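You operate a simulated robot arm through the tools that you are given. There is no shell and no other tool. Be economical: measure what you need, move in short steps, check, and stop when the job is done.

You run a simulated robot arm. Do the job below in one go: nothing can be reset, and whatever is moved stays where it is left.

## Task
Calibrate the probe in the 2.0 beaker, then the 10.0 beaker.
Fine: Press CAL once in each when WAIT has gone. Rinse the probe in between, and leave it down in the rinse beaker.

The check looks at the end state, three seconds after you hand in, the way a careful person would. Anything else that was tipped, shoved, dropped, spilled or broken makes it a failure.

## Robot
A 7-joint arm with a two-finger parallel gripper, fixed in place. Base frame: the origin is at the foot of the arm, x ahead of it, y to its left, z up; the work surface is at about z = 855. Units: mm, rad, N and s.
With the tool pointing down near the work surface it reaches from about 280 to 700 mm from the base axis. Its first joint turns from -2.897 to 2.897 rad. Payload 1.57 kg.
The TCP is the grasp point between the finger pads, 30 mm short of the fingertips. In the tool frame z runs along the fingers and y along their closing line. Largest opening 80 mm; finger width 17, thickness 12; the body of the gripper, 40 by 82 mm, starts 80 mm behind the TCP.
Orientation is told as [roll, pitch, yaw] about the base's x, y, z axes, in that order, counted from this pose: with the fingers straight down and closing along the base's y, the tool's x points along the base's -x, its y along +y and its z along -z.

## Interface
- The arm moves only by the tool nudge_tool. Its argument "increments" is a list of rows, each a list of 7 numbers: the shift along the tool's x, y, z in mm, then the turn, a rotation vector about the tool's x, y, z in rad, then the closure in counts, from 0 (fully open) to 255 (shut). In form: [[tx, ty, tz, rx, ry, rz, jaw], ...]. A call has 1 to 20 rows; each row shifts and turns the commanded pose from where the row before left it, along the tool's axes as they then stand. Each row takes 0.2 s and may step no farther than 50 mm and 0.15 rad from the row before; otherwise, or with a gripper value out of range, the whole call is refused. Where a pose cannot be reached the arm comes as near as it can. A force on the tool above 40 N (or 10 N above the force at the start of the call, whichever is more), or a blocked arm, ends the call early, and 0.2 s more pass. The fingers move at their own pace (about 72 mm/s each) and stop on an object; they squeeze with about 43 N. The grip force told is the motor's: it shows also when the fingers shut on nothing. Time passes only in rows, and 0.2 s behind the last, so rows that do not move let the fingers close. The reply holds the time, the measured pose of the TCP, the force on the tool along the base axes, the opening and the grip force, in the units named above and with some noise, with the torque about the TCP (base axes, N m) and any sound that the robot's microphone picked up.
- Cameras (640 x 400 px; columns grow to the right, rows downward): "scene" is fixed at [49.4, 652, 1595.6]; the picture's right is [-0.55, -0.83, 0.00], its down [-0.55, 0.36, -0.75] and it looks along [0.63, -0.41, -0.66] (base axes); focal length 322 px, centre (320, 200). "wrist" rides on the gripper at [72, -6, -122] in the tool frame; the picture's right is [0.09, 1.00, 0.00], its down [-0.84, 0.08, -0.54] and it looks along [-0.54, 0.05, 0.84] (tool axes); focal length 238 px, centre (320, 200). There is no depth. A picture from a camera that has moved, and an enlarged one, comes with that camera's place and axes in the base frame and with its lens.
- snapshot(camera): a new picture of that camera. It takes no simulated time.
- move_column(by): slides the trunk up (or, below 0, down) by that many mm; the arm rides with it, the base frame stays. It gives what a move gives, with no picture.
- zoom(camera, box): a new picture of the part [left, top, right, bottom] of that camera's present view, enlarged. It takes no simulated time.
- hand_in(): hands the job in; it is judged then, once.

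Work in short steps. Places have to be worked out from the pictures, the camera data and where the tool is seen: move nearer, look again, correct. Check each grasp and each placing, and mend what went wrong. You have 120 turns and 68 pictures in all, those below and enlarged ones among them. Open the gripper and draw the arm clear of the work before you hand the job in, unless the task says otherwise; then end with one line.

The tools are called after "Call:" as name(argument=value, ...) on one line, values as JSON. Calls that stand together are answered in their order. nudge_tool: Moves the arm, as the interface text tells. Its arguments: {"type":"object","properties":{"increments":{"type":"array"}},"required":["increments"]} The other tools are called the same way: move_column (by) slides the trunk up or down; snapshot (camera) takes a picture; zoom (camera, box) takes an enlarged picture of a part of a camera's view; hand_in () hands the job in.

At the start:

```text
time: 0.0
ee_pos: [296.5, 379.4, 1318.6]
tcp_rot: [0.0, 0.001, -0.002]
wrist_force: [0.7, 0.3, 0.1]
wrist_torque: [0.0, 0.01, 0.02]
width: 79.9
finger_force: 0.1
trunk travel left (down, up): [-425.0, 55.0]
```

scene: 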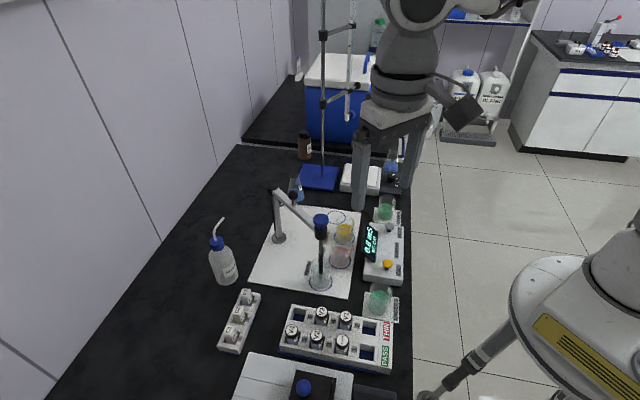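
wrist: 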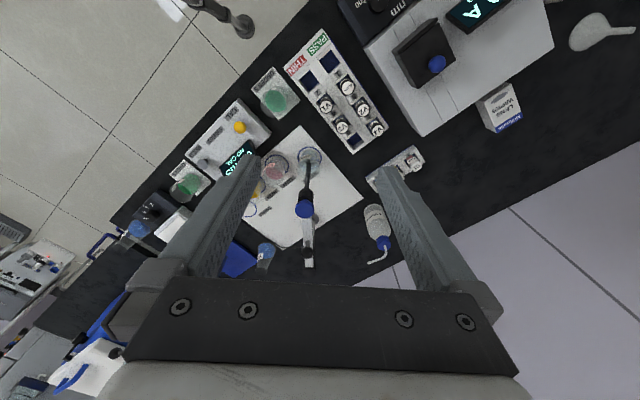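

The scene shows a pH meter with a probe on a swing arm and several beakers on a white mat. I'll enlarge the area to read the labels.

Call:
zoom(camera="scene", box=[240, 180, 420, 300])

Call:
zoom(camera="wrist", box=[150, 60, 390, 280])

```text
3.33 times, centred on (330, 240) of scene
camera zoom: at [49.4, 652.0, 1595.6], right [-0.55, -0.83, 0.0], down [-0.55, 0.36, -0.75], along [0.63, -0.41, -0.66], focal length 1072 px, centre (287, 67)
```

zoom: 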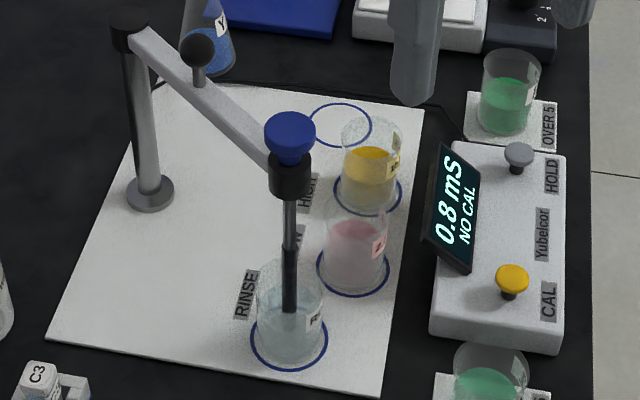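

```text
1.82 times, centred on (270, 170) of wrist
camera zoom: at [225.0, 374.2, 1439.1], right [-0.09, 1.0, 0.0], down [0.84, 0.08, 0.54], along [0.54, 0.05, -0.84], focal length 433 px, centre (411, 254)
```

zoom: 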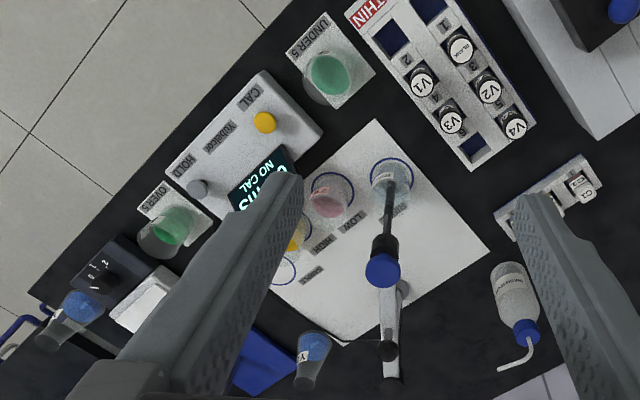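

Beaker labels need reading; I'll zoom tightly on them.

Call:
zoom(camera="scene", box=[305, 210, 365, 295])

Call:
zoom(camera="wrist", box=[235, 130, 335, 225])

```text
4.71 times, centred on (335, 252) of scene
camera zoom: at [49.4, 652.0, 1595.6], right [-0.55, -0.83, 0.0], down [-0.55, 0.36, -0.75], along [0.63, -0.41, -0.66], focal length 1514 px, centre (249, -47)
```

zoom: 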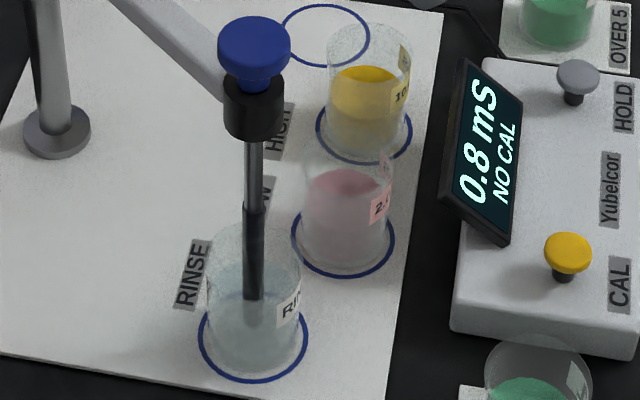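

```text
4.21 times, centred on (285, 178) of wrist
camera zoom: at [225.0, 374.2, 1439.1], right [-0.09, 1.0, 0.0], down [0.84, 0.08, 0.54], along [0.54, 0.05, -0.84], focal length 1004 px, centre (467, 295)
```

zoom: 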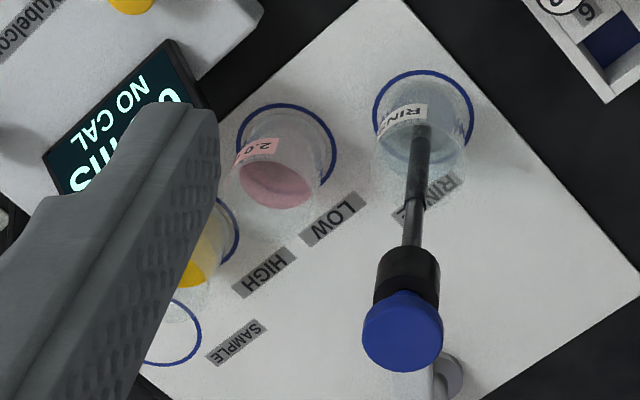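

LOW = pink 2.0, HIGH = yellow 10.x, RINSE holds the probe; the post is near (675,394), swing radius ≈200, the blue cap near (476,373,1085). I move above the cap and check alignment.

Call:
nudge_tool(increments=[[-45, -1.5, 0, 0, 0, 0, 0], [-45, -1.5, 0, 0, 0, 0, 0], [-45, -1.5, 0, 0, 0, 0, 0], [-44, -2, 0, 0, 0, 0, 0], [0, 0, 40, 0, 0, 0, 0], [0, 0, 40, 0, 0, 0, 0], [0, 0, 30, 0, 0, 0, 0], [0, 0, 0, 0, 0, 0, 0]])

Call:
snapshot(camera="wrist")

Call:
snapshot(camera="scene")

```text
time: 1.8
ee_pos: [473.9, 372.5, 1208.2]
tcp_rot: [0.0, 0.001, -0.002]
wrist_force: [1.0, -0.3, 1.0]
wrist_torque: [0.0, -0.03, -0.03]
width: 79.8
finger_force: 0.0
trunk travel left (down, up): [-425.0, 55.0]
```

```text
61 pictures are left
camera wrist: at [402.1, 366.6, 1329.0], right [-0.09, 1.0, 0.0], down [0.84, 0.08, 0.54], along [0.54, 0.05, -0.84], focal length 238 px, centre (320, 200)
```

wrist: 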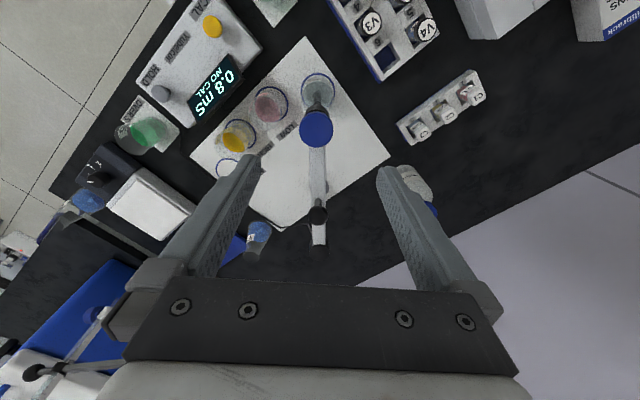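

```text
60 pictures are left
```

scene: 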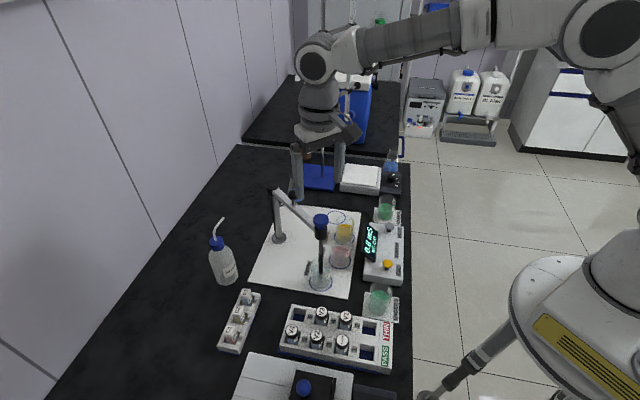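

The cap's estimated at about (469, 371), top z≈1090–1100. I lower partway, with fingers straddling it, and look again.

Call:
nudge_tool(increments=[[5, -1, 30, 0, 0, 0, 0], [0, 0, 30, 0, 0, 0, 0], [0, 0, 20, 0, 0, 0, 0], [0, 0, 0, 0, 0, 0, 0]])

Call:
snapshot(camera="wrist")

Call:
zoom(camera="scene", box=[260, 160, 400, 300])

```text
time: 2.8
ee_pos: [470.0, 371.5, 1128.6]
tcp_rot: [0.0, 0.001, 0.0]
wrist_force: [0.4, 0.2, -0.1]
wrist_torque: [-0.02, -0.01, -0.01]
width: 79.8
finger_force: 0.1
trunk travel left (down, up): [-425.0, 55.0]
```

```text
59 pictures are left
camera wrist: at [398.9, 366.5, 1248.7], right [-0.09, 1.0, 0.0], down [0.84, 0.08, 0.54], along [0.54, 0.05, -0.84], focal length 238 px, centre (320, 200)
```

wrist: 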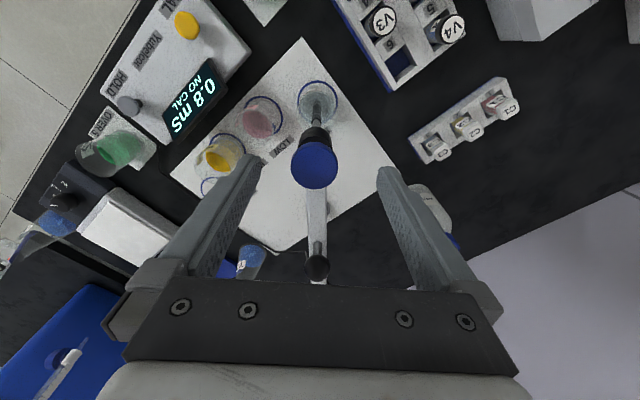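

```text
2.86 times, centred on (330, 230) of scene
camera zoom: at [49.4, 652.0, 1595.6], right [-0.55, -0.83, 0.0], down [-0.55, 0.36, -0.75], along [0.63, -0.41, -0.66], focal length 919 px, centre (291, 114)
```

zoom: 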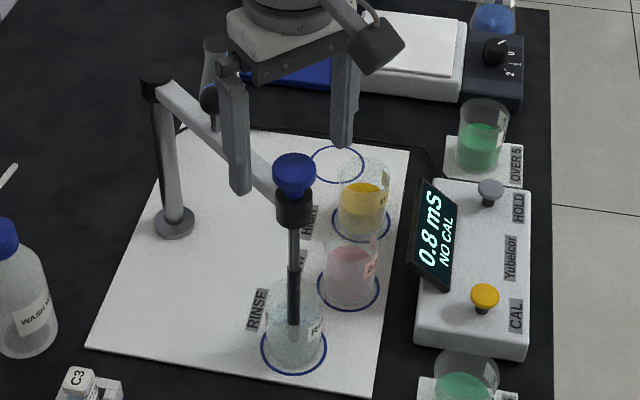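

The fingertips bracket the cap in both views, with the cap about 3 mm toward −y. I lower 25 mm so the fingertip ends take the cap, then close gradually.

Call:
nudge_tool(increments=[[2, -3, 12, 0, 0, 0, 0], [0, 0, 13, 0, 0, 0, 0], [0, 0, 0, 0, 0, 0, 100], [0, 0, 0, 0, 0, 0, 180], [0, 0, 0, 0, 0, 0, 180], [0, 0, 0, 0, 0, 0, 180]])

Call:
zoom(camera="scene", box=[260, 160, 400, 300])

Call:
snapshot(camera="wrist")

```text
time: 4.2
ee_pos: [466.8, 369.7, 1102.5]
tcp_rot: [-0.001, -0.001, -0.001]
wrist_force: [-0.2, -0.7, 0.4]
wrist_torque: [0.0, -0.06, -0.11]
width: 34.1
finger_force: 42.1
trunk travel left (down, up): [-425.0, 55.0]
```

```text
2.86 times, centred on (330, 230) of scene
camera zoom: at [49.4, 652.0, 1595.6], right [-0.55, -0.83, 0.0], down [-0.55, 0.36, -0.75], along [0.63, -0.41, -0.66], focal length 919 px, centre (291, 114)
```

zoom: 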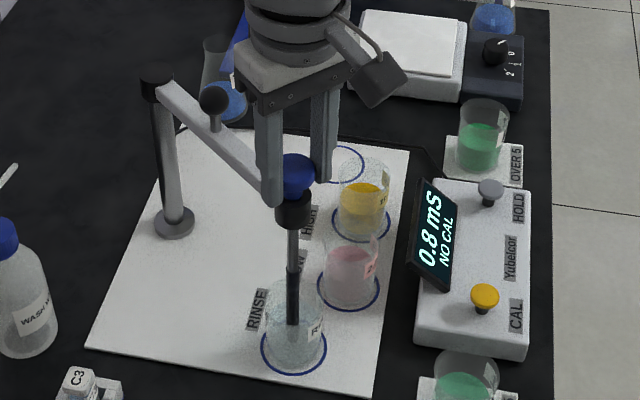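

```text
56 pictures are left
camera wrist: at [396.3, 364.0, 1223.5], right [-0.09, 1.0, 0.0], down [0.84, 0.08, 0.54], along [0.54, 0.05, -0.84], focal length 238 px, centre (320, 200)
```

wrist: 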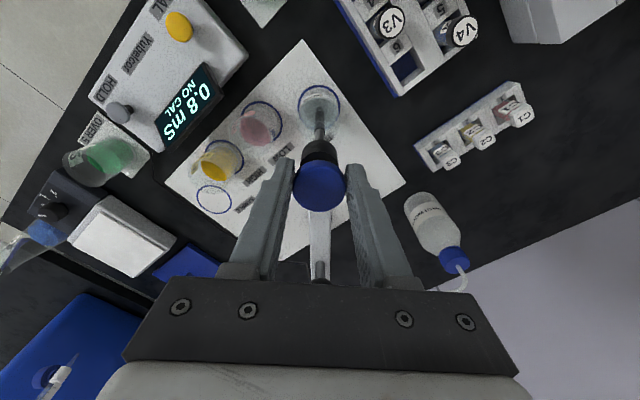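

Gripped at 34 mm. I lift 30 mm and see how the probe behaves.

Call:
nudge_tool(increments=[[0, 0, -6, 0, 0, 0, 180], [0, 0, -8, 0, 0, 0, 180], [0, 0, -8, 0, 0, 0, 180], [0, 0, -8, 0, 0, 0, 180]])

Call:
zoom(camera="scene", box=[260, 160, 400, 300])

```text
time: 5.2
ee_pos: [466.8, 368.8, 1133.5]
tcp_rot: [0.001, -0.001, 0.001]
wrist_force: [-5.8, -1.0, -1.3]
wrist_torque: [-0.04, -0.28, -0.08]
width: 34.2
finger_force: 41.1
trunk travel left (down, up): [-425.0, 55.0]
```

```text
2.86 times, centred on (330, 230) of scene
camera zoom: at [49.4, 652.0, 1595.6], right [-0.55, -0.83, 0.0], down [-0.55, 0.36, -0.75], along [0.63, -0.41, -0.66], focal length 919 px, centre (291, 114)
```

zoom: 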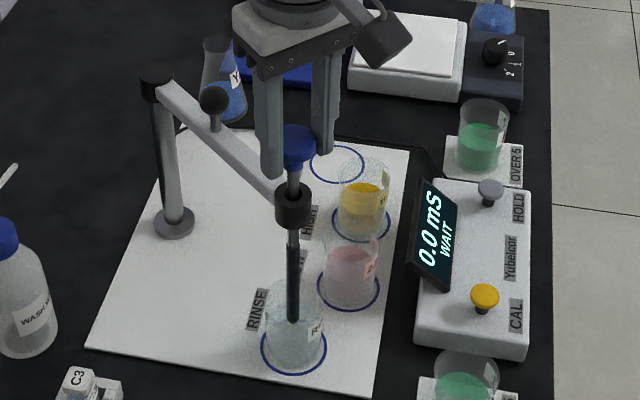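

The probe slides in its sleeve and the meter reads WAIT. I lift further, to about 80 mm total, and look closely for tip clearance.

Call:
nudge_tool(increments=[[0, 0, -10, 0, 0, 0, 180], [0, 0, -10, 0, 0, 0, 180], [0, 0, -10, 0, 0, 0, 180], [0, 0, -10, 0, 0, 0, 180], [0, 0, -10, 0, 0, 0, 180], [0, 0, 0, 0, 0, 0, 180]])

Call:
zoom(camera="scene", box=[280, 180, 380, 300])

```text
time: 6.6
ee_pos: [466.8, 369.6, 1181.2]
tcp_rot: [-0.003, 0.004, -0.002]
wrist_force: [-4.5, -2.5, -18.3]
wrist_torque: [0.04, -0.8, -0.22]
width: 34.0
finger_force: 41.7
trunk travel left (down, up): [-425.0, 55.0]
```

```text
3.33 times, centred on (330, 240) of scene
camera zoom: at [49.4, 652.0, 1595.6], right [-0.55, -0.83, 0.0], down [-0.55, 0.36, -0.75], along [0.63, -0.41, -0.66], focal length 1072 px, centre (287, 67)
```

zoom: 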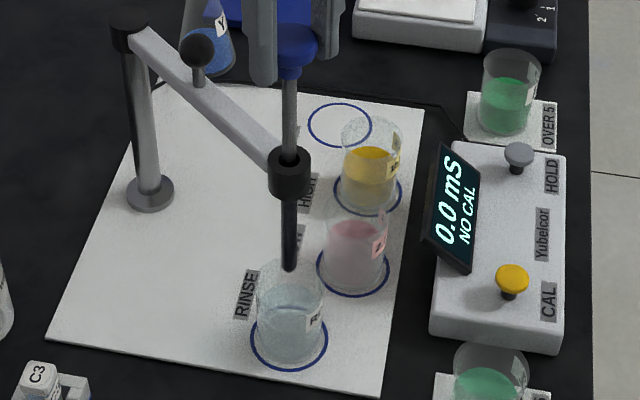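

The top stop is reached (−18 N), tip ≈10 mm above the rims. I ease down 2 mm and begin swinging toward LOW around the post at about (671,396), turning the tool with the arm.

Call:
nudge_tool(increments=[[0, 0, 2, 0, 0, 0, 180], [-1.46, -9.59, 0, 0, 0, -0.0475, 180], [-1.46, -9.59, 0, 0, 0, -0.0475, 180], [-1.46, -9.59, 0, 0, 0, -0.0475, 180], [0, 0, 0, 0, 0, 0, 180]])

Call:
snapshot(camera="scene")

```text
time: 7.8
ee_pos: [471.8, 339.9, 1180.7]
tcp_rot: [0.001, 0.0, 0.143]
wrist_force: [-11.7, -0.7, -5.9]
wrist_torque: [0.07, 0.78, 0.26]
width: 34.1
finger_force: 41.7
trunk travel left (down, up): [-425.0, 55.0]
```

```text
53 pictures are left
```

scene: 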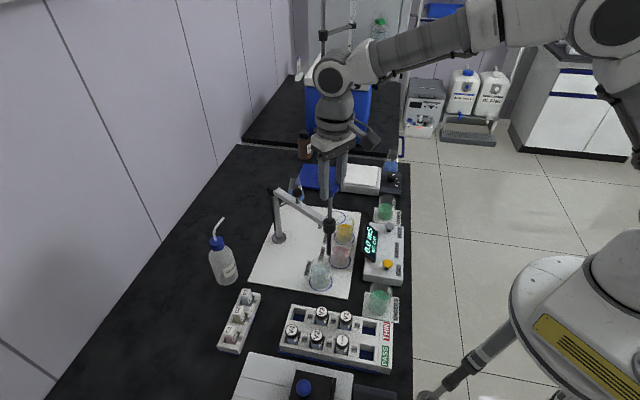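

The arm swings; force −12 N in x suggests I'm slightly inside the true arc. I continue with less inward motion.

Call:
nudge_tool(increments=[[0.8, -9.59, 0, 0, 0, -0.0475, 180], [-0.5, -9.59, 0, 0, 0, -0.0475, 180], [-0.8, -9.59, 0, 0, 0, -0.0475, 180], [0, 0, 0, 0, 0, 0, 180]])

```text
time: 8.8
ee_pos: [481.5, 312.4, 1181.3]
tcp_rot: [0.0, -0.004, 0.284]
wrist_force: [4.9, 1.1, -4.3]
wrist_torque: [0.14, -0.53, -0.14]
width: 33.8
finger_force: 41.9
trunk travel left (down, up): [-425.0, 55.0]
```

Forces are now small. Continue the remaining four steps to LOW and look.

Call:
nudge_tool(increments=[[-1.7, -9.59, 0, 0, 0, -0.0475, 180], [-1.2, -9.59, 0, 0, 0, -0.0475, 180], [-1.2, -9.59, 0, 0, 0, -0.0475, 180], [-1.2, -9.59, 0, 0, 0, -0.0475, 180], [0, 0, 0, 0, 0, 0, 180]])

Call:
zoom(camera="scene", box=[280, 180, 400, 300])

Call:
snapshot(camera="wrist")

```text
time: 10.0
ee_pos: [499.0, 278.6, 1181.3]
tcp_rot: [0.0, 0.001, 0.475]
wrist_force: [4.5, 3.1, -4.3]
wrist_torque: [0.12, -0.07, -0.17]
width: 34.0
finger_force: 41.3
trunk travel left (down, up): [-425.0, 55.0]
```

```text
3.33 times, centred on (340, 240) of scene
camera zoom: at [49.4, 652.0, 1595.6], right [-0.55, -0.83, 0.0], down [-0.55, 0.36, -0.75], along [0.63, -0.41, -0.66], focal length 1072 px, centre (253, 67)
```

zoom: 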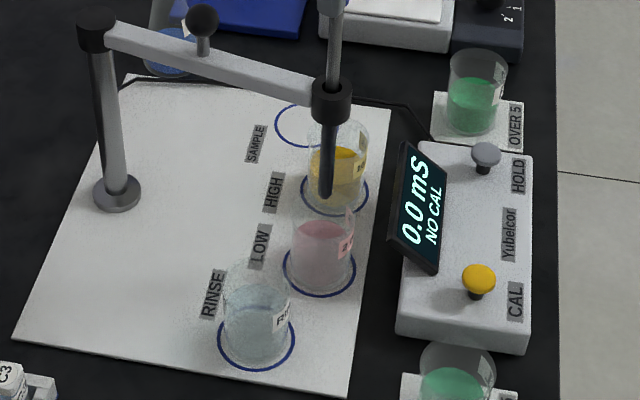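

```text
51 pictures are left
camera wrist: at [438.6, 241.2, 1301.8], right [-0.54, 0.84, 0.0], down [0.71, 0.45, 0.54], along [0.46, 0.29, -0.84], focal length 238 px, centre (320, 200)
```

wrist: 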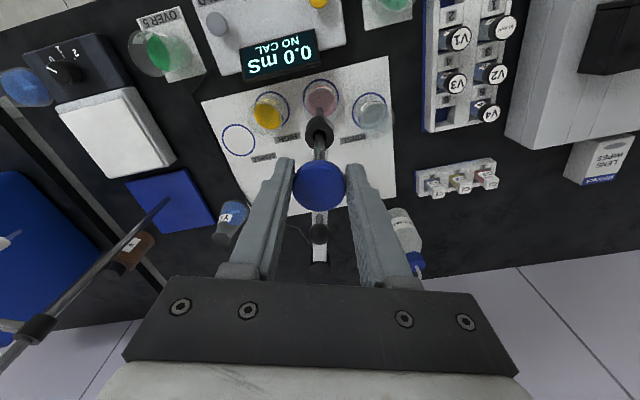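

The tip sits over the pink 2.0 beaker, perhaps 3 mm too far round. I swing back 2.5 mm and lower in steps.

Call:
nudge_tool(increments=[[0, 2.5, 0, 0, 0, 0, 180], [0, 0, 10, 0, 0, 0, 180], [0, 0, 10, 0, 0, 0, 180], [0, 0, 8, 0, 0, 0, 180], [0, 0, 0, 0, 0, 0, 180]])

Call:
zoom(camera="scene", box=[300, 200, 400, 280])

```text
time: 11.2
ee_pos: [497.4, 278.5, 1153.7]
tcp_rot: [-0.001, 0.0, 0.474]
wrist_force: [3.2, -0.9, 0.3]
wrist_torque: [0.05, -0.26, -0.39]
width: 34.1
finger_force: 41.7
trunk travel left (down, up): [-425.0, 55.0]
```

```text
5.00 times, centred on (350, 240) of scene
camera zoom: at [49.4, 652.0, 1595.6], right [-0.55, -0.83, 0.0], down [-0.55, 0.36, -0.75], along [0.63, -0.41, -0.66], focal length 1608 px, centre (170, 0)
```

zoom: 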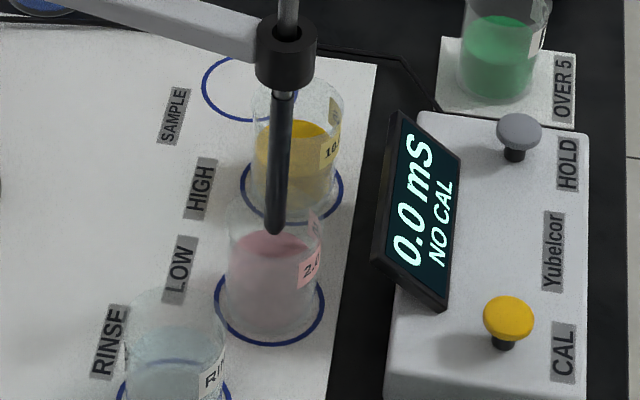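

The tip is inside the pink beaker and well centred. I lower the rest.

Call:
nudge_tool(increments=[[0, 0, 10, 0, 0, 0, 180], [0, 0, 10, 0, 0, 0, 180], [0, 0, 10, 0, 0, 0, 180], [0, 0, 8, 0, 0, 0, 180], [0, 0, 5, 0, 0, 0, 180], [0, 0, 3, 0, 0, 0, 180], [0, 0, 0, 0, 0, 0, 180]])

Call:
zoom(camera="scene", box=[300, 200, 400, 280])

```text
time: 12.8
ee_pos: [497.2, 280.1, 1107.4]
tcp_rot: [0.0, 0.0, 0.476]
wrist_force: [-0.3, -0.4, -0.9]
wrist_torque: [0.11, -0.09, -0.04]
width: 33.8
finger_force: 41.6
trunk travel left (down, up): [-425.0, 55.0]
```

```text
5.00 times, centred on (350, 240) of scene
camera zoom: at [49.4, 652.0, 1595.6], right [-0.55, -0.83, 0.0], down [-0.55, 0.36, -0.75], along [0.63, -0.41, -0.66], focal length 1608 px, centre (170, 0)
```

zoom: 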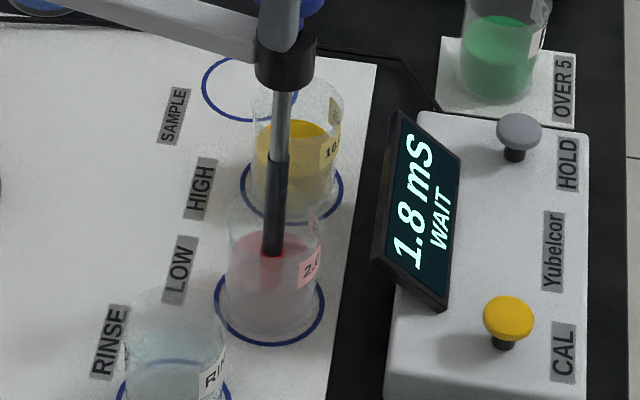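

Reading 1.8 mS, WAIT. I seat the probe the last few mm, open, and rise clear.

Call:
nudge_tool(increments=[[0, 0, 2, 0, 0, 0, 180], [0, 0, 2, 0, 0, 0, 180], [0, 0, 0, 0, 0, 0, 120], [0, 0, 0, 0, 0, 0, 0], [0, 0, 0, 0, 0, 0, 0], [0, 0, -30, 0, 0, 0, 0], [0, 0, -40, 0, 0, 0, 0], [0, 0, 0, 0, 0, 0, 0]])

Call:
snapshot(camera="wrist")

Call:
zoom(camera="scene", box=[280, 180, 420, 300])

```text
time: 14.6
ee_pos: [497.6, 279.9, 1174.3]
tcp_rot: [0.0, -0.001, 0.474]
wrist_force: [0.4, 0.0, -0.1]
wrist_torque: [-0.03, 0.02, 0.01]
width: 80.0
finger_force: 0.0
trunk travel left (down, up): [-425.0, 55.0]
```

```text
48 pictures are left
camera wrist: at [438.3, 243.2, 1295.1], right [-0.54, 0.84, 0.0], down [0.71, 0.45, 0.54], along [0.46, 0.29, -0.84], focal length 238 px, centre (320, 200)
```

wrist: 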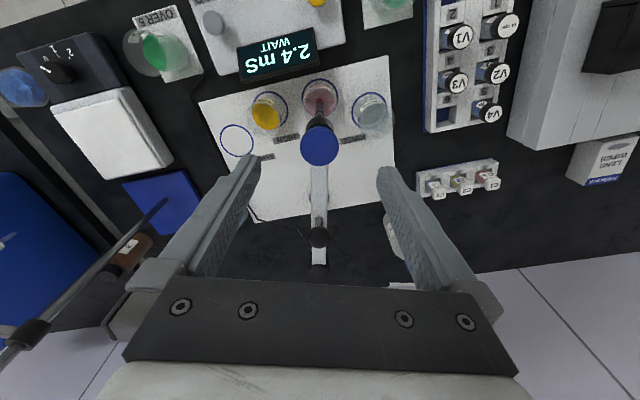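

```text
3.33 times, centred on (350, 240) of scene
camera zoom: at [49.4, 652.0, 1595.6], right [-0.55, -0.83, 0.0], down [-0.55, 0.36, -0.75], along [0.63, -0.41, -0.66], focal length 1072 px, centre (220, 67)
```

zoom: 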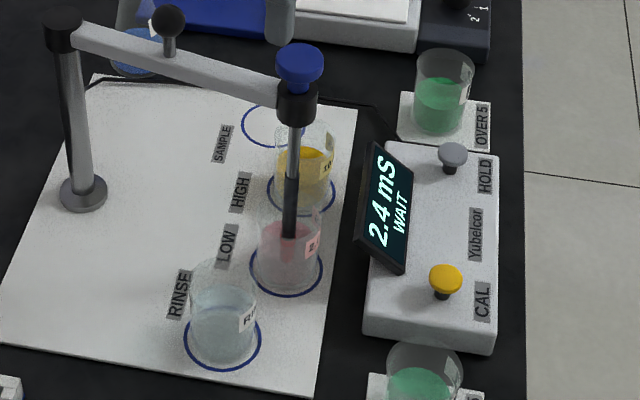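

The probe stays in the 2.0 beaker (2.4 mS, WAIT). I move to hover above the CAL button, estimated near (392,209), with the fingers shut.

Call:
nudge_tool(increments=[[31.6, -3.7, 0, 0, 0, 0, 0], [31.6, -3.7, 0, 0, 0, 0, 100], [31.6, -3.7, 0, 0, 0, 0, 255], [31.6, -3.7, 0, 0, 0, 0, 255], [0, 0, 45, 0, 0, 0, 255], [0, 0, 45, 0, 0, 0, 255], [0, 0, 40, 0, 0, 0, 255], [0, 0, 0, 0, 0, 0, 255]])

Call:
snapshot(camera="wrist")

Call:
zoom(camera="scene", box=[320, 180, 460, 300])

```text
time: 16.4
ee_pos: [394.2, 208.8, 1041.5]
tcp_rot: [0.0, -0.001, 0.475]
wrist_force: [0.5, -0.8, -0.7]
wrist_torque: [-0.02, -0.04, 0.0]
width: 0.1
finger_force: 21.5
trunk travel left (down, up): [-425.0, 55.0]
```

```text
46 pictures are left
camera wrist: at [332.7, 171.3, 1162.6], right [-0.54, 0.84, 0.0], down [0.71, 0.45, 0.54], along [0.46, 0.29, -0.84], focal length 238 px, centre (320, 200)
```

wrist: 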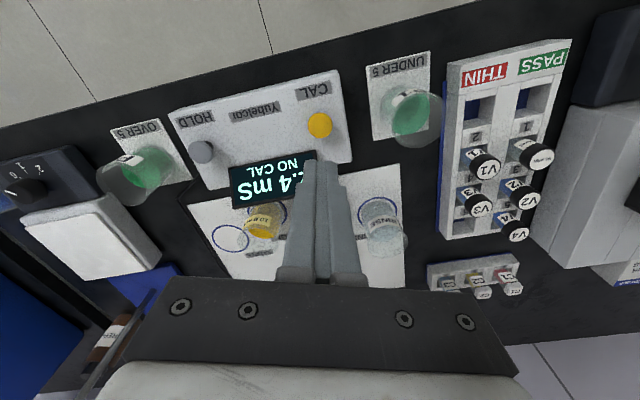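

```text
3.33 times, centred on (390, 240) of scene
camera zoom: at [49.4, 652.0, 1595.6], right [-0.55, -0.83, 0.0], down [-0.55, 0.36, -0.75], along [0.63, -0.41, -0.66], focal length 1072 px, centre (87, 67)
```

zoom: 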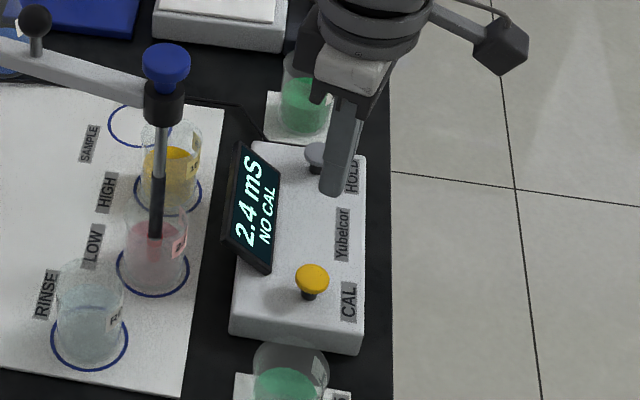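

WAIT has gone (NO CAL, 2.4 mS). The button top is at about (391.5,208,~912); I lower the closed fingertips to about z=940 and check.

Call:
nudge_tool(increments=[[2.5, 0, 35, 0, 0, 0, 255], [0, 0, 35, 0, 0, 0, 255], [0, 0, 0, 0, 0, 0, 255]])

Call:
snapshot(camera="wrist")

Call:
zoom(camera="scene", box=[350, 210, 430, 290])

```text
time: 17.2
ee_pos: [388.7, 210.6, 973.5]
tcp_rot: [-0.001, -0.001, 0.474]
wrist_force: [-0.2, 0.5, -0.7]
wrist_torque: [-0.02, -0.01, 0.0]
width: 0.0
finger_force: 21.6
trunk travel left (down, up): [-425.0, 55.0]
```

```text
44 pictures are left
camera wrist: at [328.4, 171.3, 1094.2], right [-0.54, 0.84, 0.0], down [0.71, 0.45, 0.54], along [0.46, 0.29, -0.84], focal length 238 px, centre (320, 200)
```

wrist: 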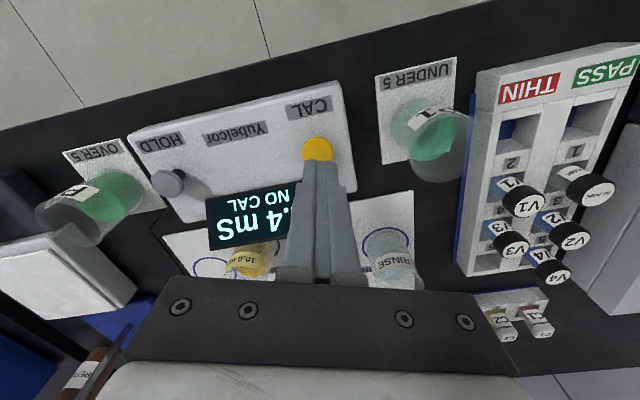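

```text
5.00 times, centred on (390, 250) of scene
camera zoom: at [49.4, 652.0, 1595.6], right [-0.55, -0.83, 0.0], down [-0.55, 0.36, -0.75], along [0.63, -0.41, -0.66], focal length 1608 px, centre (-30, -50)
```

zoom: 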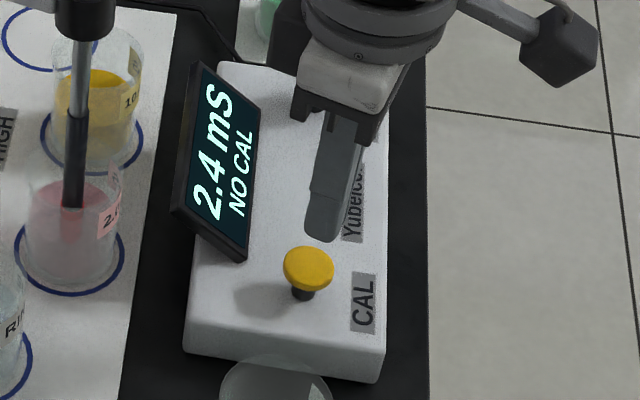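

The button seems slightly further out in +x: roughly (397,209), z≈900. I shift and lower 25 mm, then look again.

Call:
nudge_tool(increments=[[-6.5, -5, 12, 0, 0, 0, 255], [0, 0, 13, 0, 0, 0, 255], [0, 0, 0, 0, 0, 0, 255]])

Call:
zoom(camera="wrist", box=[240, 80, 400, 220])

Call:
zoom(camera="scene", box=[350, 210, 430, 290])

```text
time: 18.0
ee_pos: [397.5, 207.1, 948.8]
tcp_rot: [0.001, -0.001, 0.473]
wrist_force: [-0.7, 0.2, -0.1]
wrist_torque: [-0.01, -0.01, 0.0]
width: 0.1
finger_force: 21.2
trunk travel left (down, up): [-425.0, 55.0]
```

```text
2.86 times, centred on (320, 150) of wrist
camera zoom: at [337.5, 169.6, 1069.0], right [-0.54, 0.84, 0.0], down [0.71, 0.45, 0.54], along [0.46, 0.29, -0.84], focal length 681 px, centre (320, 343)
```

zoom: 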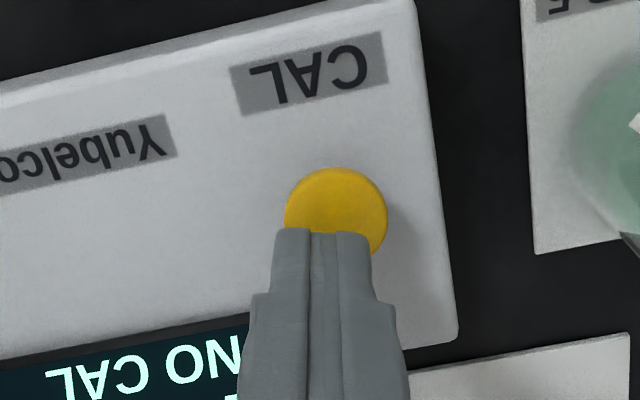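

```text
5.00 times, centred on (390, 250) of scene
camera zoom: at [49.4, 652.0, 1595.6], right [-0.55, -0.83, 0.0], down [-0.55, 0.36, -0.75], along [0.63, -0.41, -0.66], focal length 1608 px, centre (-30, -50)
```

zoom: 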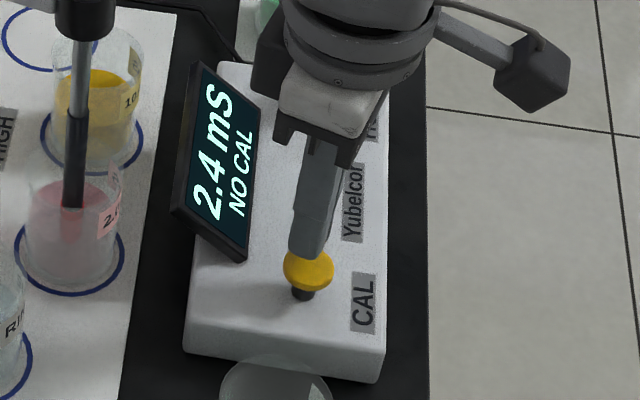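

I correct 3–4 mm in tool y and lower slowly until contact.

Call:
nudge_tool(increments=[[1.5, 3.7, 0, 0, 0, 0, 255], [0, 0, 3, 0, 0, 0, 255], [0, 0, 3, 0, 0, 0, 255], [0, 0, 2, 0, 0, 0, 255], [0, 0, 0, 0, 0, 0, 255]])

Call:
zoom(camera="scene", box=[350, 210, 430, 290])

```text
time: 19.2
ee_pos: [393.7, 209.9, 941.2]
tcp_rot: [0.0, 0.0, 0.476]
wrist_force: [-1.5, 0.6, -0.5]
wrist_torque: [0.03, -0.02, -0.01]
width: 0.0
finger_force: 21.3
trunk travel left (down, up): [-425.0, 55.0]
```

```text
5.00 times, centred on (390, 250) of scene
camera zoom: at [49.4, 652.0, 1595.6], right [-0.55, -0.83, 0.0], down [-0.55, 0.36, -0.75], along [0.63, -0.41, -0.66], focal length 1608 px, centre (-30, -50)
```

zoom: 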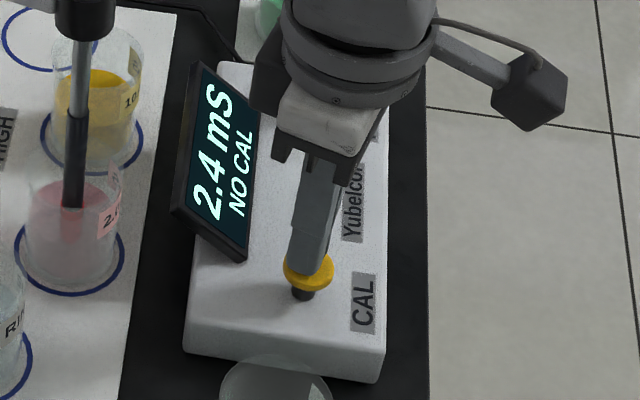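

The fingertip is right over the button, not yet touching. I go down in 1.5 mm steps, watching the force.

Call:
nudge_tool(increments=[[0, 0, 1.5, 0, 0, 0, 255], [0, 0, 1.5, 0, 0, 0, 255], [0, 0, 1.5, 0, 0, 0, 255], [0, 0, 0, 0, 0, 0, 255]])

```text
time: 20.2
ee_pos: [394.3, 208.2, 935.1]
tcp_rot: [0.0, -0.003, 0.476]
wrist_force: [0.0, -0.4, 1.4]
wrist_torque: [-0.03, 0.0, 0.03]
width: 0.0
finger_force: 21.4
trunk travel left (down, up): [-425.0, 55.0]
```

Call:
nudge_tool(increments=[[0, 0, 1.5, 0, 0, 0, 255], [0, 0, 1.5, 0, 0, 0, 255], [0, 0, 0, 0, 0, 0, 255]])

Call:
zoom(camera="scene", box=[350, 210, 430, 290])

```text
time: 21.0
ee_pos: [393.6, 209.1, 932.9]
tcp_rot: [0.0, 0.001, 0.474]
wrist_force: [0.3, -1.3, 1.9]
wrist_torque: [0.0, -0.02, -0.01]
width: 0.0
finger_force: 21.4
trunk travel left (down, up): [-425.0, 55.0]
```

```text
5.00 times, centred on (390, 250) of scene
camera zoom: at [49.4, 652.0, 1595.6], right [-0.55, -0.83, 0.0], down [-0.55, 0.36, -0.75], along [0.63, -0.41, -0.66], focal length 1608 px, centre (-30, -50)
```

zoom: 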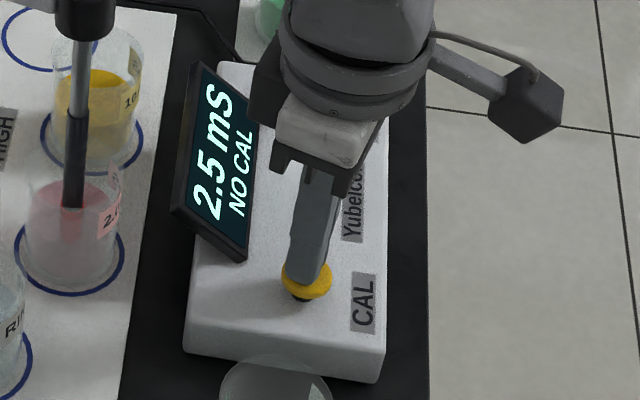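

The button is going down with about 2 N but hasn't registered yet. I press a little more.

Call:
nudge_tool(increments=[[0, 0, 1, 0, 0, 0, 255], [0, 0, 1, 0, 0, 0, 255], [0, 0, 0, 0, 0, 0, 255]])

Call:
zoom(camera="scene", box=[350, 210, 430, 290])

```text
time: 21.8
ee_pos: [393.1, 209.2, 930.3]
tcp_rot: [0.0, 0.0, 0.475]
wrist_force: [-0.1, -1.1, 3.3]
wrist_torque: [0.01, 0.04, 0.0]
width: 0.0
finger_force: 21.5
trunk travel left (down, up): [-425.0, 55.0]
```

```text
5.00 times, centred on (390, 250) of scene
camera zoom: at [49.4, 652.0, 1595.6], right [-0.55, -0.83, 0.0], down [-0.55, 0.36, -0.75], along [0.63, -0.41, -0.66], focal length 1608 px, centre (-30, -50)
```

zoom: 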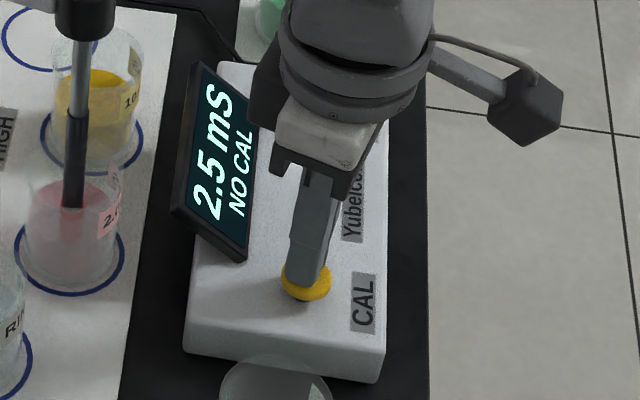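

Still NO CAL with 3 N and room left under the button; press further.

Call:
nudge_tool(increments=[[0, 0, 1, 0, 0, 0, 255], [0, 0, 1, 0, 0, 0, 255], [0, 0, 0, 0, 0, 0, 255]])

Call:
zoom(camera="scene", box=[350, 210, 430, 290])

```text
time: 22.6
ee_pos: [394.3, 210.1, 927.8]
tcp_rot: [0.002, 0.002, 0.475]
wrist_force: [-1.3, 0.5, 3.3]
wrist_torque: [0.03, 0.06, 0.0]
width: 0.0
finger_force: 21.1
trunk travel left (down, up): [-425.0, 55.0]
heard: click
```

```text
5.00 times, centred on (390, 250) of scene
camera zoom: at [49.4, 652.0, 1595.6], right [-0.55, -0.83, 0.0], down [-0.55, 0.36, -0.75], along [0.63, -0.41, -0.66], focal length 1608 px, centre (-30, -50)
```

zoom: 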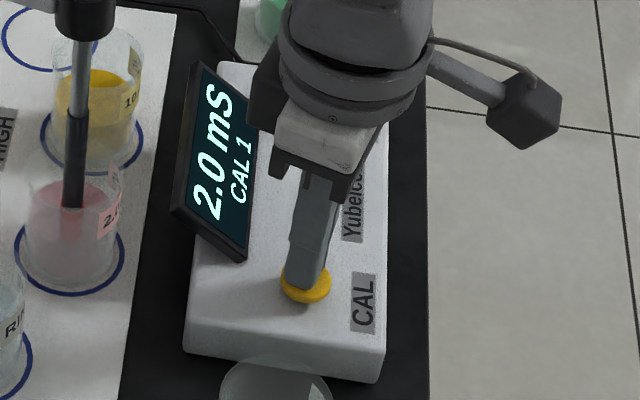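

Click heard and the display shows 2.0 mS, CAL 1. I rise and return above the probe cap, opening the fingers.

Call:
nudge_tool(increments=[[0, 0, -10, 0, 0, 0, 255], [0, 0, -40, 0, 0, 0, 255], [0, 0, -48, 0, 0, 0, 255], [0, 0, -48, 0, 0, 0, 255], [0, 0, -48, 0, 0, 0, 255], [0, 0, -52, 0, 0, 0, 255]])

```text
refused: row 6 steps farther than a row can; nothing moved
```

Row too long; I split it.

Call:
nudge_tool(increments=[[0, 0, -10, 0, 0, 0, 255], [0, 0, -40, 0, 0, 0, 255], [0, 0, -48, 0, 0, 0, 255], [0, 0, -48, 0, 0, 0, 255], [0, 0, -48, 0, 0, 0, 255], [0, 0, -48, 0, 0, 0, 255], [-31, 3.7, -4, 0, 0, 0, 100], [-31, 3.7, 0, 0, 0, 0, 0], [-31, 3.7, 0, 0, 0, 0, 0], [-31, 3.8, 0, 0, 0, 0, 0], [0, 0, 0, 0, 0, 0, 0]])

Call:
snapshot(camera="wrist")

```text
time: 25.0
ee_pos: [497.5, 279.0, 1175.0]
tcp_rot: [0.0, 0.0, 0.475]
wrist_force: [0.7, 0.0, 1.0]
wrist_torque: [-0.01, 0.01, -0.01]
width: 80.0
finger_force: 0.1
trunk travel left (down, up): [-425.0, 55.0]
```

```text
36 pictures are left
camera wrist: at [437.3, 241.8, 1295.3], right [-0.54, 0.84, 0.0], down [0.71, 0.45, 0.54], along [0.46, 0.29, -0.84], focal length 238 px, centre (320, 200)
```

wrist: 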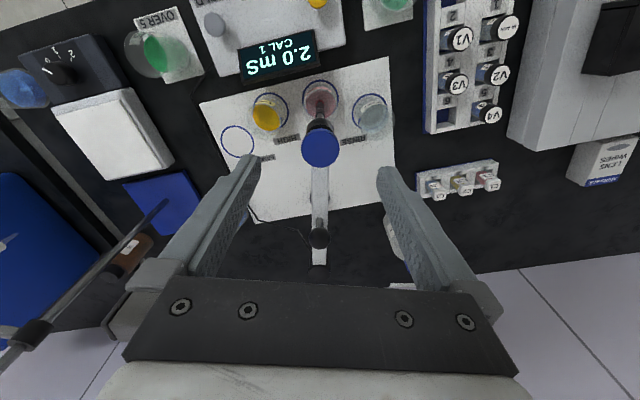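

CAL 1 shown; cap in place. I descend, grip, and lift 76 mm again.

Call:
nudge_tool(increments=[[0, 0, 30, 0, 0, 0, 0], [0, 0, 30, 0, 0, 0, 0], [0, 0, 12, 0, 0, 0, 0], [0, 0, 0, 0, 0, 0, 100], [0, 0, 0, 0, 0, 0, 180], [0, 0, 0, 0, 0, 0, 180], [0, 0, 0, 0, 0, 0, 180], [0, 0, -8, 0, 0, 0, 180], [0, 0, -10, 0, 0, 0, 180], [0, 0, -10, 0, 0, 0, 180], [0, 0, -10, 0, 0, 0, 180], [0, 0, -10, 0, 0, 0, 180], [0, 0, -10, 0, 0, 0, 180], [0, 0, -10, 0, 0, 0, 180], [0, 0, -8, 0, 0, 0, 180], [0, 0, 0, 0, 0, 0, 180]])

Call:
zoom(camera="scene", box=[280, 180, 400, 300])

```text
time: 28.4
ee_pos: [498.6, 279.4, 1180.8]
tcp_rot: [0.0, 0.001, 0.472]
wrist_force: [-4.1, -2.0, -1.6]
wrist_torque: [-0.04, 0.08, -0.02]
width: 33.8
finger_force: 41.2
trunk travel left (down, up): [-425.0, 55.0]
```

```text
3.33 times, centred on (340, 240) of scene
camera zoom: at [49.4, 652.0, 1595.6], right [-0.55, -0.83, 0.0], down [-0.55, 0.36, -0.75], along [0.63, -0.41, -0.66], focal length 1072 px, centre (253, 67)
```

zoom: 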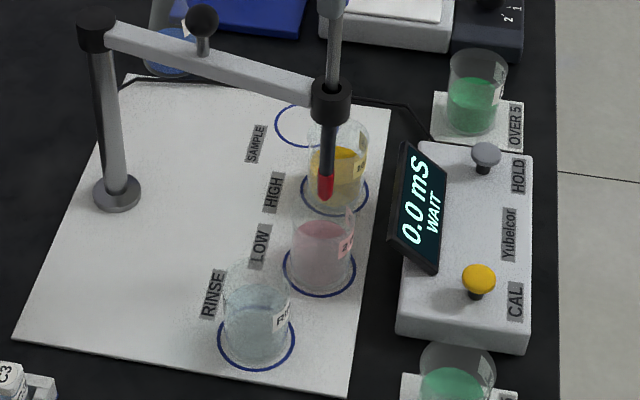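

The tip, coated red, hangs slightly lower than before and there's still travel. I raise 4 mm more.

Call:
nudge_tool(increments=[[0, 0, -2, 0, 0, 0, 180], [0, 0, -2, 0, 0, 0, 180], [0, 0, 0, 0, 0, 0, 180]])

Call:
zoom(camera="scene", box=[280, 180, 400, 300])

```text
time: 29.2
ee_pos: [497.4, 277.5, 1180.0]
tcp_rot: [-0.002, 0.006, 0.473]
wrist_force: [-5.5, -4.5, -27.0]
wrist_torque: [0.21, -0.41, -0.19]
width: 34.1
finger_force: 41.8
trunk travel left (down, up): [-425.0, 55.0]
```

```text
3.33 times, centred on (340, 240) of scene
camera zoom: at [49.4, 652.0, 1595.6], right [-0.55, -0.83, 0.0], down [-0.55, 0.36, -0.75], along [0.63, -0.41, -0.66], focal length 1072 px, centre (253, 67)
```

zoom: 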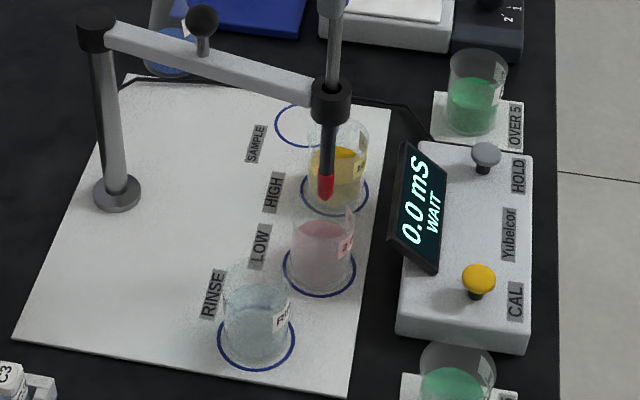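

At the top stop. I ease off 3 mm and swing back toward RINSE.

Call:
nudge_tool(increments=[[0, 0, 3, 0, 0, 0, 180], [0.56, 9.51, 0, 0, 0, 0.0467, 180], [0.56, 9.51, 0, 0, 0, 0.0467, 180], [0.56, 9.51, 0, 0, 0, 0.0467, 180], [0.56, 9.51, 0, 0, 0, 0.0467, 180], [0.56, 9.51, 0, 0, 0, 0.0467, 180], [0, 0, 0, 0, 0, 0, 180]])

```text
time: 30.8
ee_pos: [477.0, 322.5, 1181.1]
tcp_rot: [0.001, -0.002, 0.24]
wrist_force: [-7.1, -1.8, -4.7]
wrist_torque: [-0.09, 0.26, 0.01]
width: 33.9
finger_force: 41.9
trunk travel left (down, up): [-425.0, 55.0]
```

Call:
nudge_tool(increments=[[0.9, 9.51, 0, 0, 0, 0.0467, 180], [0.7, 9.51, 0, 0, 0, 0.0467, 180], [0.6, 9.51, 0, 0, 0, 0.0467, 180], [0.56, 9.51, 0, 0, 0, 0.0467, 180], [0.56, 9.51, 0, 0, 0, 0.0467, 180], [0, 0, 0, 0, 0, 0, 180]])

Call:
zoom(camera="scene", box=[280, 180, 400, 300])

```text
time: 32.2
ee_pos: [467.9, 367.7, 1180.6]
tcp_rot: [0.0, 0.0, 0.005]
wrist_force: [-1.1, -0.2, -11.0]
wrist_torque: [-0.04, -0.09, -0.2]
width: 34.0
finger_force: 41.5
trunk travel left (down, up): [-425.0, 55.0]
```

```text
3.33 times, centred on (340, 240) of scene
camera zoom: at [49.4, 652.0, 1595.6], right [-0.55, -0.83, 0.0], down [-0.55, 0.36, -0.75], along [0.63, -0.41, -0.66], focal length 1072 px, centre (253, 67)
```

zoom: 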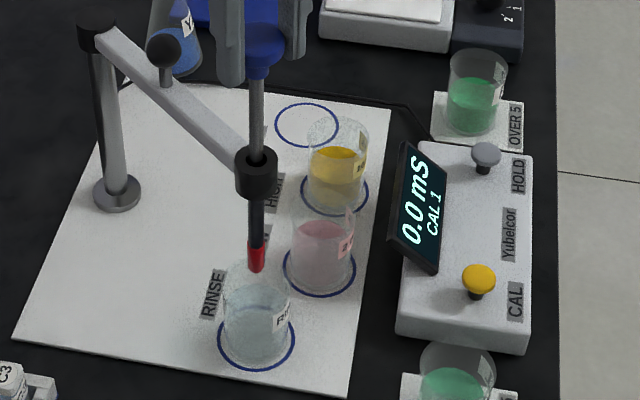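

Over RINSE. I dip the probe fully and dwell a few seconds.

Call:
nudge_tool(increments=[[0, 1.5, 10, 0, 0, 0, 180], [0, 0, 10, 0, 0, 0, 180], [0, 0, 10, 0, 0, 0, 180], [0, 0, 10, 0, 0, 0, 180], [0, 0, 10, 0, 0, 0, 180], [0, 0, 10, 0, 0, 0, 180], [0, 0, 10, 0, 0, 0, 180], [0, 0, 4, 0, 0, 0, 180], [0, 0, 2, 0, 0, 0, 180], [0, 0, 0, 0, 0, 0, 180], [0, 0, 0, 0, 0, 0, 180], [0, 0, 0, 0, 0, 0, 180], [0, 0, 0, 0, 0, 0, 180], [0, 0, 0, 0, 0, 0, 180], [0, 0, 0, 0, 0, 0, 180], [0, 0, 0, 0, 0, 0, 180], [0, 0, 0, 0, 0, 0, 180], [0, 0, 0, 0, 0, 0, 180], [0, 0, 0, 0, 0, 0, 180], [0, 0, 0, 0, 0, 0, 180]])

Call:
zoom(camera="scene", box=[280, 180, 400, 300])

```text
time: 36.4
ee_pos: [467.3, 370.7, 1104.0]
tcp_rot: [0.0, 0.001, 0.009]
wrist_force: [1.5, -0.5, -1.3]
wrist_torque: [-0.05, 0.01, -0.19]
width: 33.8
finger_force: 41.4
trunk travel left (down, up): [-425.0, 55.0]
```

```text
3.33 times, centred on (340, 240) of scene
camera zoom: at [49.4, 652.0, 1595.6], right [-0.55, -0.83, 0.0], down [-0.55, 0.36, -0.75], along [0.63, -0.41, -0.66], focal length 1072 px, centre (253, 67)
```

zoom: 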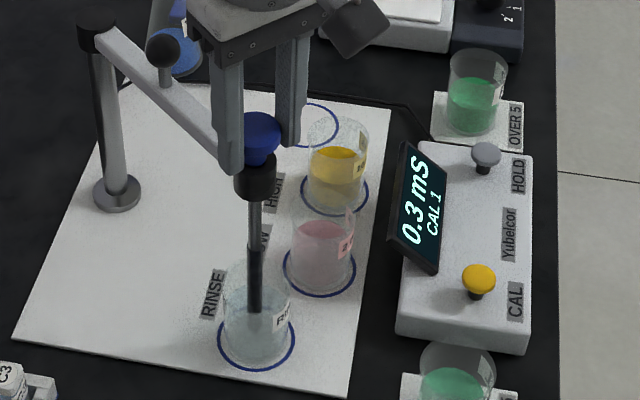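

Rinsed clean. I lift to the stop and swing past LOW toward HIGH.

Call:
nudge_tool(increments=[[0, 0, -8, 0, 0, 0, 180], [0, 0, -10, 0, 0, 0, 180], [0, 0, -10, 0, 0, 0, 180], [0, 0, -10, 0, 0, 0, 180], [0, 0, -10, 0, 0, 0, 180], [0, 0, -10, 0, 0, 0, 180], [0, 0, -10, 0, 0, 0, 180], [0, 0, -8.5, 0, 0, 0, 180], [0, 0, 0, 0, 0, 0, 180]])

Call:
zoom(camera="scene", box=[280, 180, 400, 300])

```text
time: 38.4
ee_pos: [466.7, 369.9, 1180.5]
tcp_rot: [-0.001, 0.001, 0.007]
wrist_force: [-1.9, -2.1, -5.2]
wrist_torque: [-0.05, -0.57, -0.3]
width: 34.0
finger_force: 41.6
trunk travel left (down, up): [-425.0, 55.0]
```

```text
3.33 times, centred on (340, 240) of scene
camera zoom: at [49.4, 652.0, 1595.6], right [-0.55, -0.83, 0.0], down [-0.55, 0.36, -0.75], along [0.63, -0.41, -0.66], focal length 1072 px, centre (253, 67)
```

zoom: 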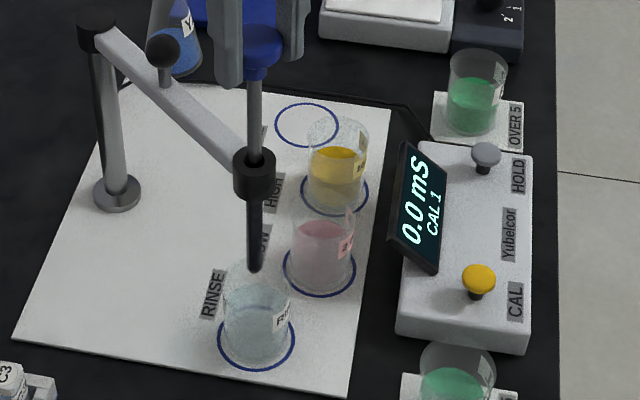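

The tip is clean and clear. Swinging in stages.

Call:
nudge_tool(increments=[[-0.98, -9.35, 0, 0, 0, -0.0461, 180], [-0.98, -9.35, 0, 0, 0, -0.0461, 180], [-0.98, -9.35, 0, 0, 0, -0.0461, 180], [-0.98, -9.35, 0, 0, 0, -0.0461, 180], [-0.98, -9.35, 0, 0, 0, -0.0461, 180], [-0.98, -9.35, 0, 0, 0, -0.0461, 180], [-0.98, -9.35, 0, 0, 0, -0.0461, 180], [-0.98, -9.35, 0, 0, 0, -0.0461, 180], [-0.98, -9.35, 0, 0, 0, -0.0461, 180], [-0.98, -9.35, 0, 0, 0, -0.0461, 180], [0, 0, 0, 0, 0, 0, 180]])

```text
time: 40.8
ee_pos: [494.9, 282.8, 1180.6]
tcp_rot: [0.0, -0.001, 0.467]
wrist_force: [2.0, -0.3, -0.7]
wrist_torque: [-0.12, 0.12, -0.17]
width: 34.1
finger_force: 41.6
trunk travel left (down, up): [-425.0, 55.0]
```

Call:
nudge_tool(increments=[[-0.98, -9.35, 0, 0, 0, -0.0461, 180], [-0.98, -9.35, 0, 0, 0, -0.0461, 180], [-0.98, -9.35, 0, 0, 0, -0.0461, 180], [-0.98, -9.35, 0, 0, 0, -0.0461, 180], [-0.98, -9.35, 0, 0, 0, -0.0461, 180], [0, 0, 0, 0, 0, 0, 180]])

```text
time: 42.2
ee_pos: [523.9, 245.2, 1180.5]
tcp_rot: [-0.001, 0.001, 0.698]
wrist_force: [-0.7, -1.0, 0.5]
wrist_torque: [0.06, -0.02, -0.06]
width: 33.8
finger_force: 42.2
trunk travel left (down, up): [-425.0, 55.0]
```

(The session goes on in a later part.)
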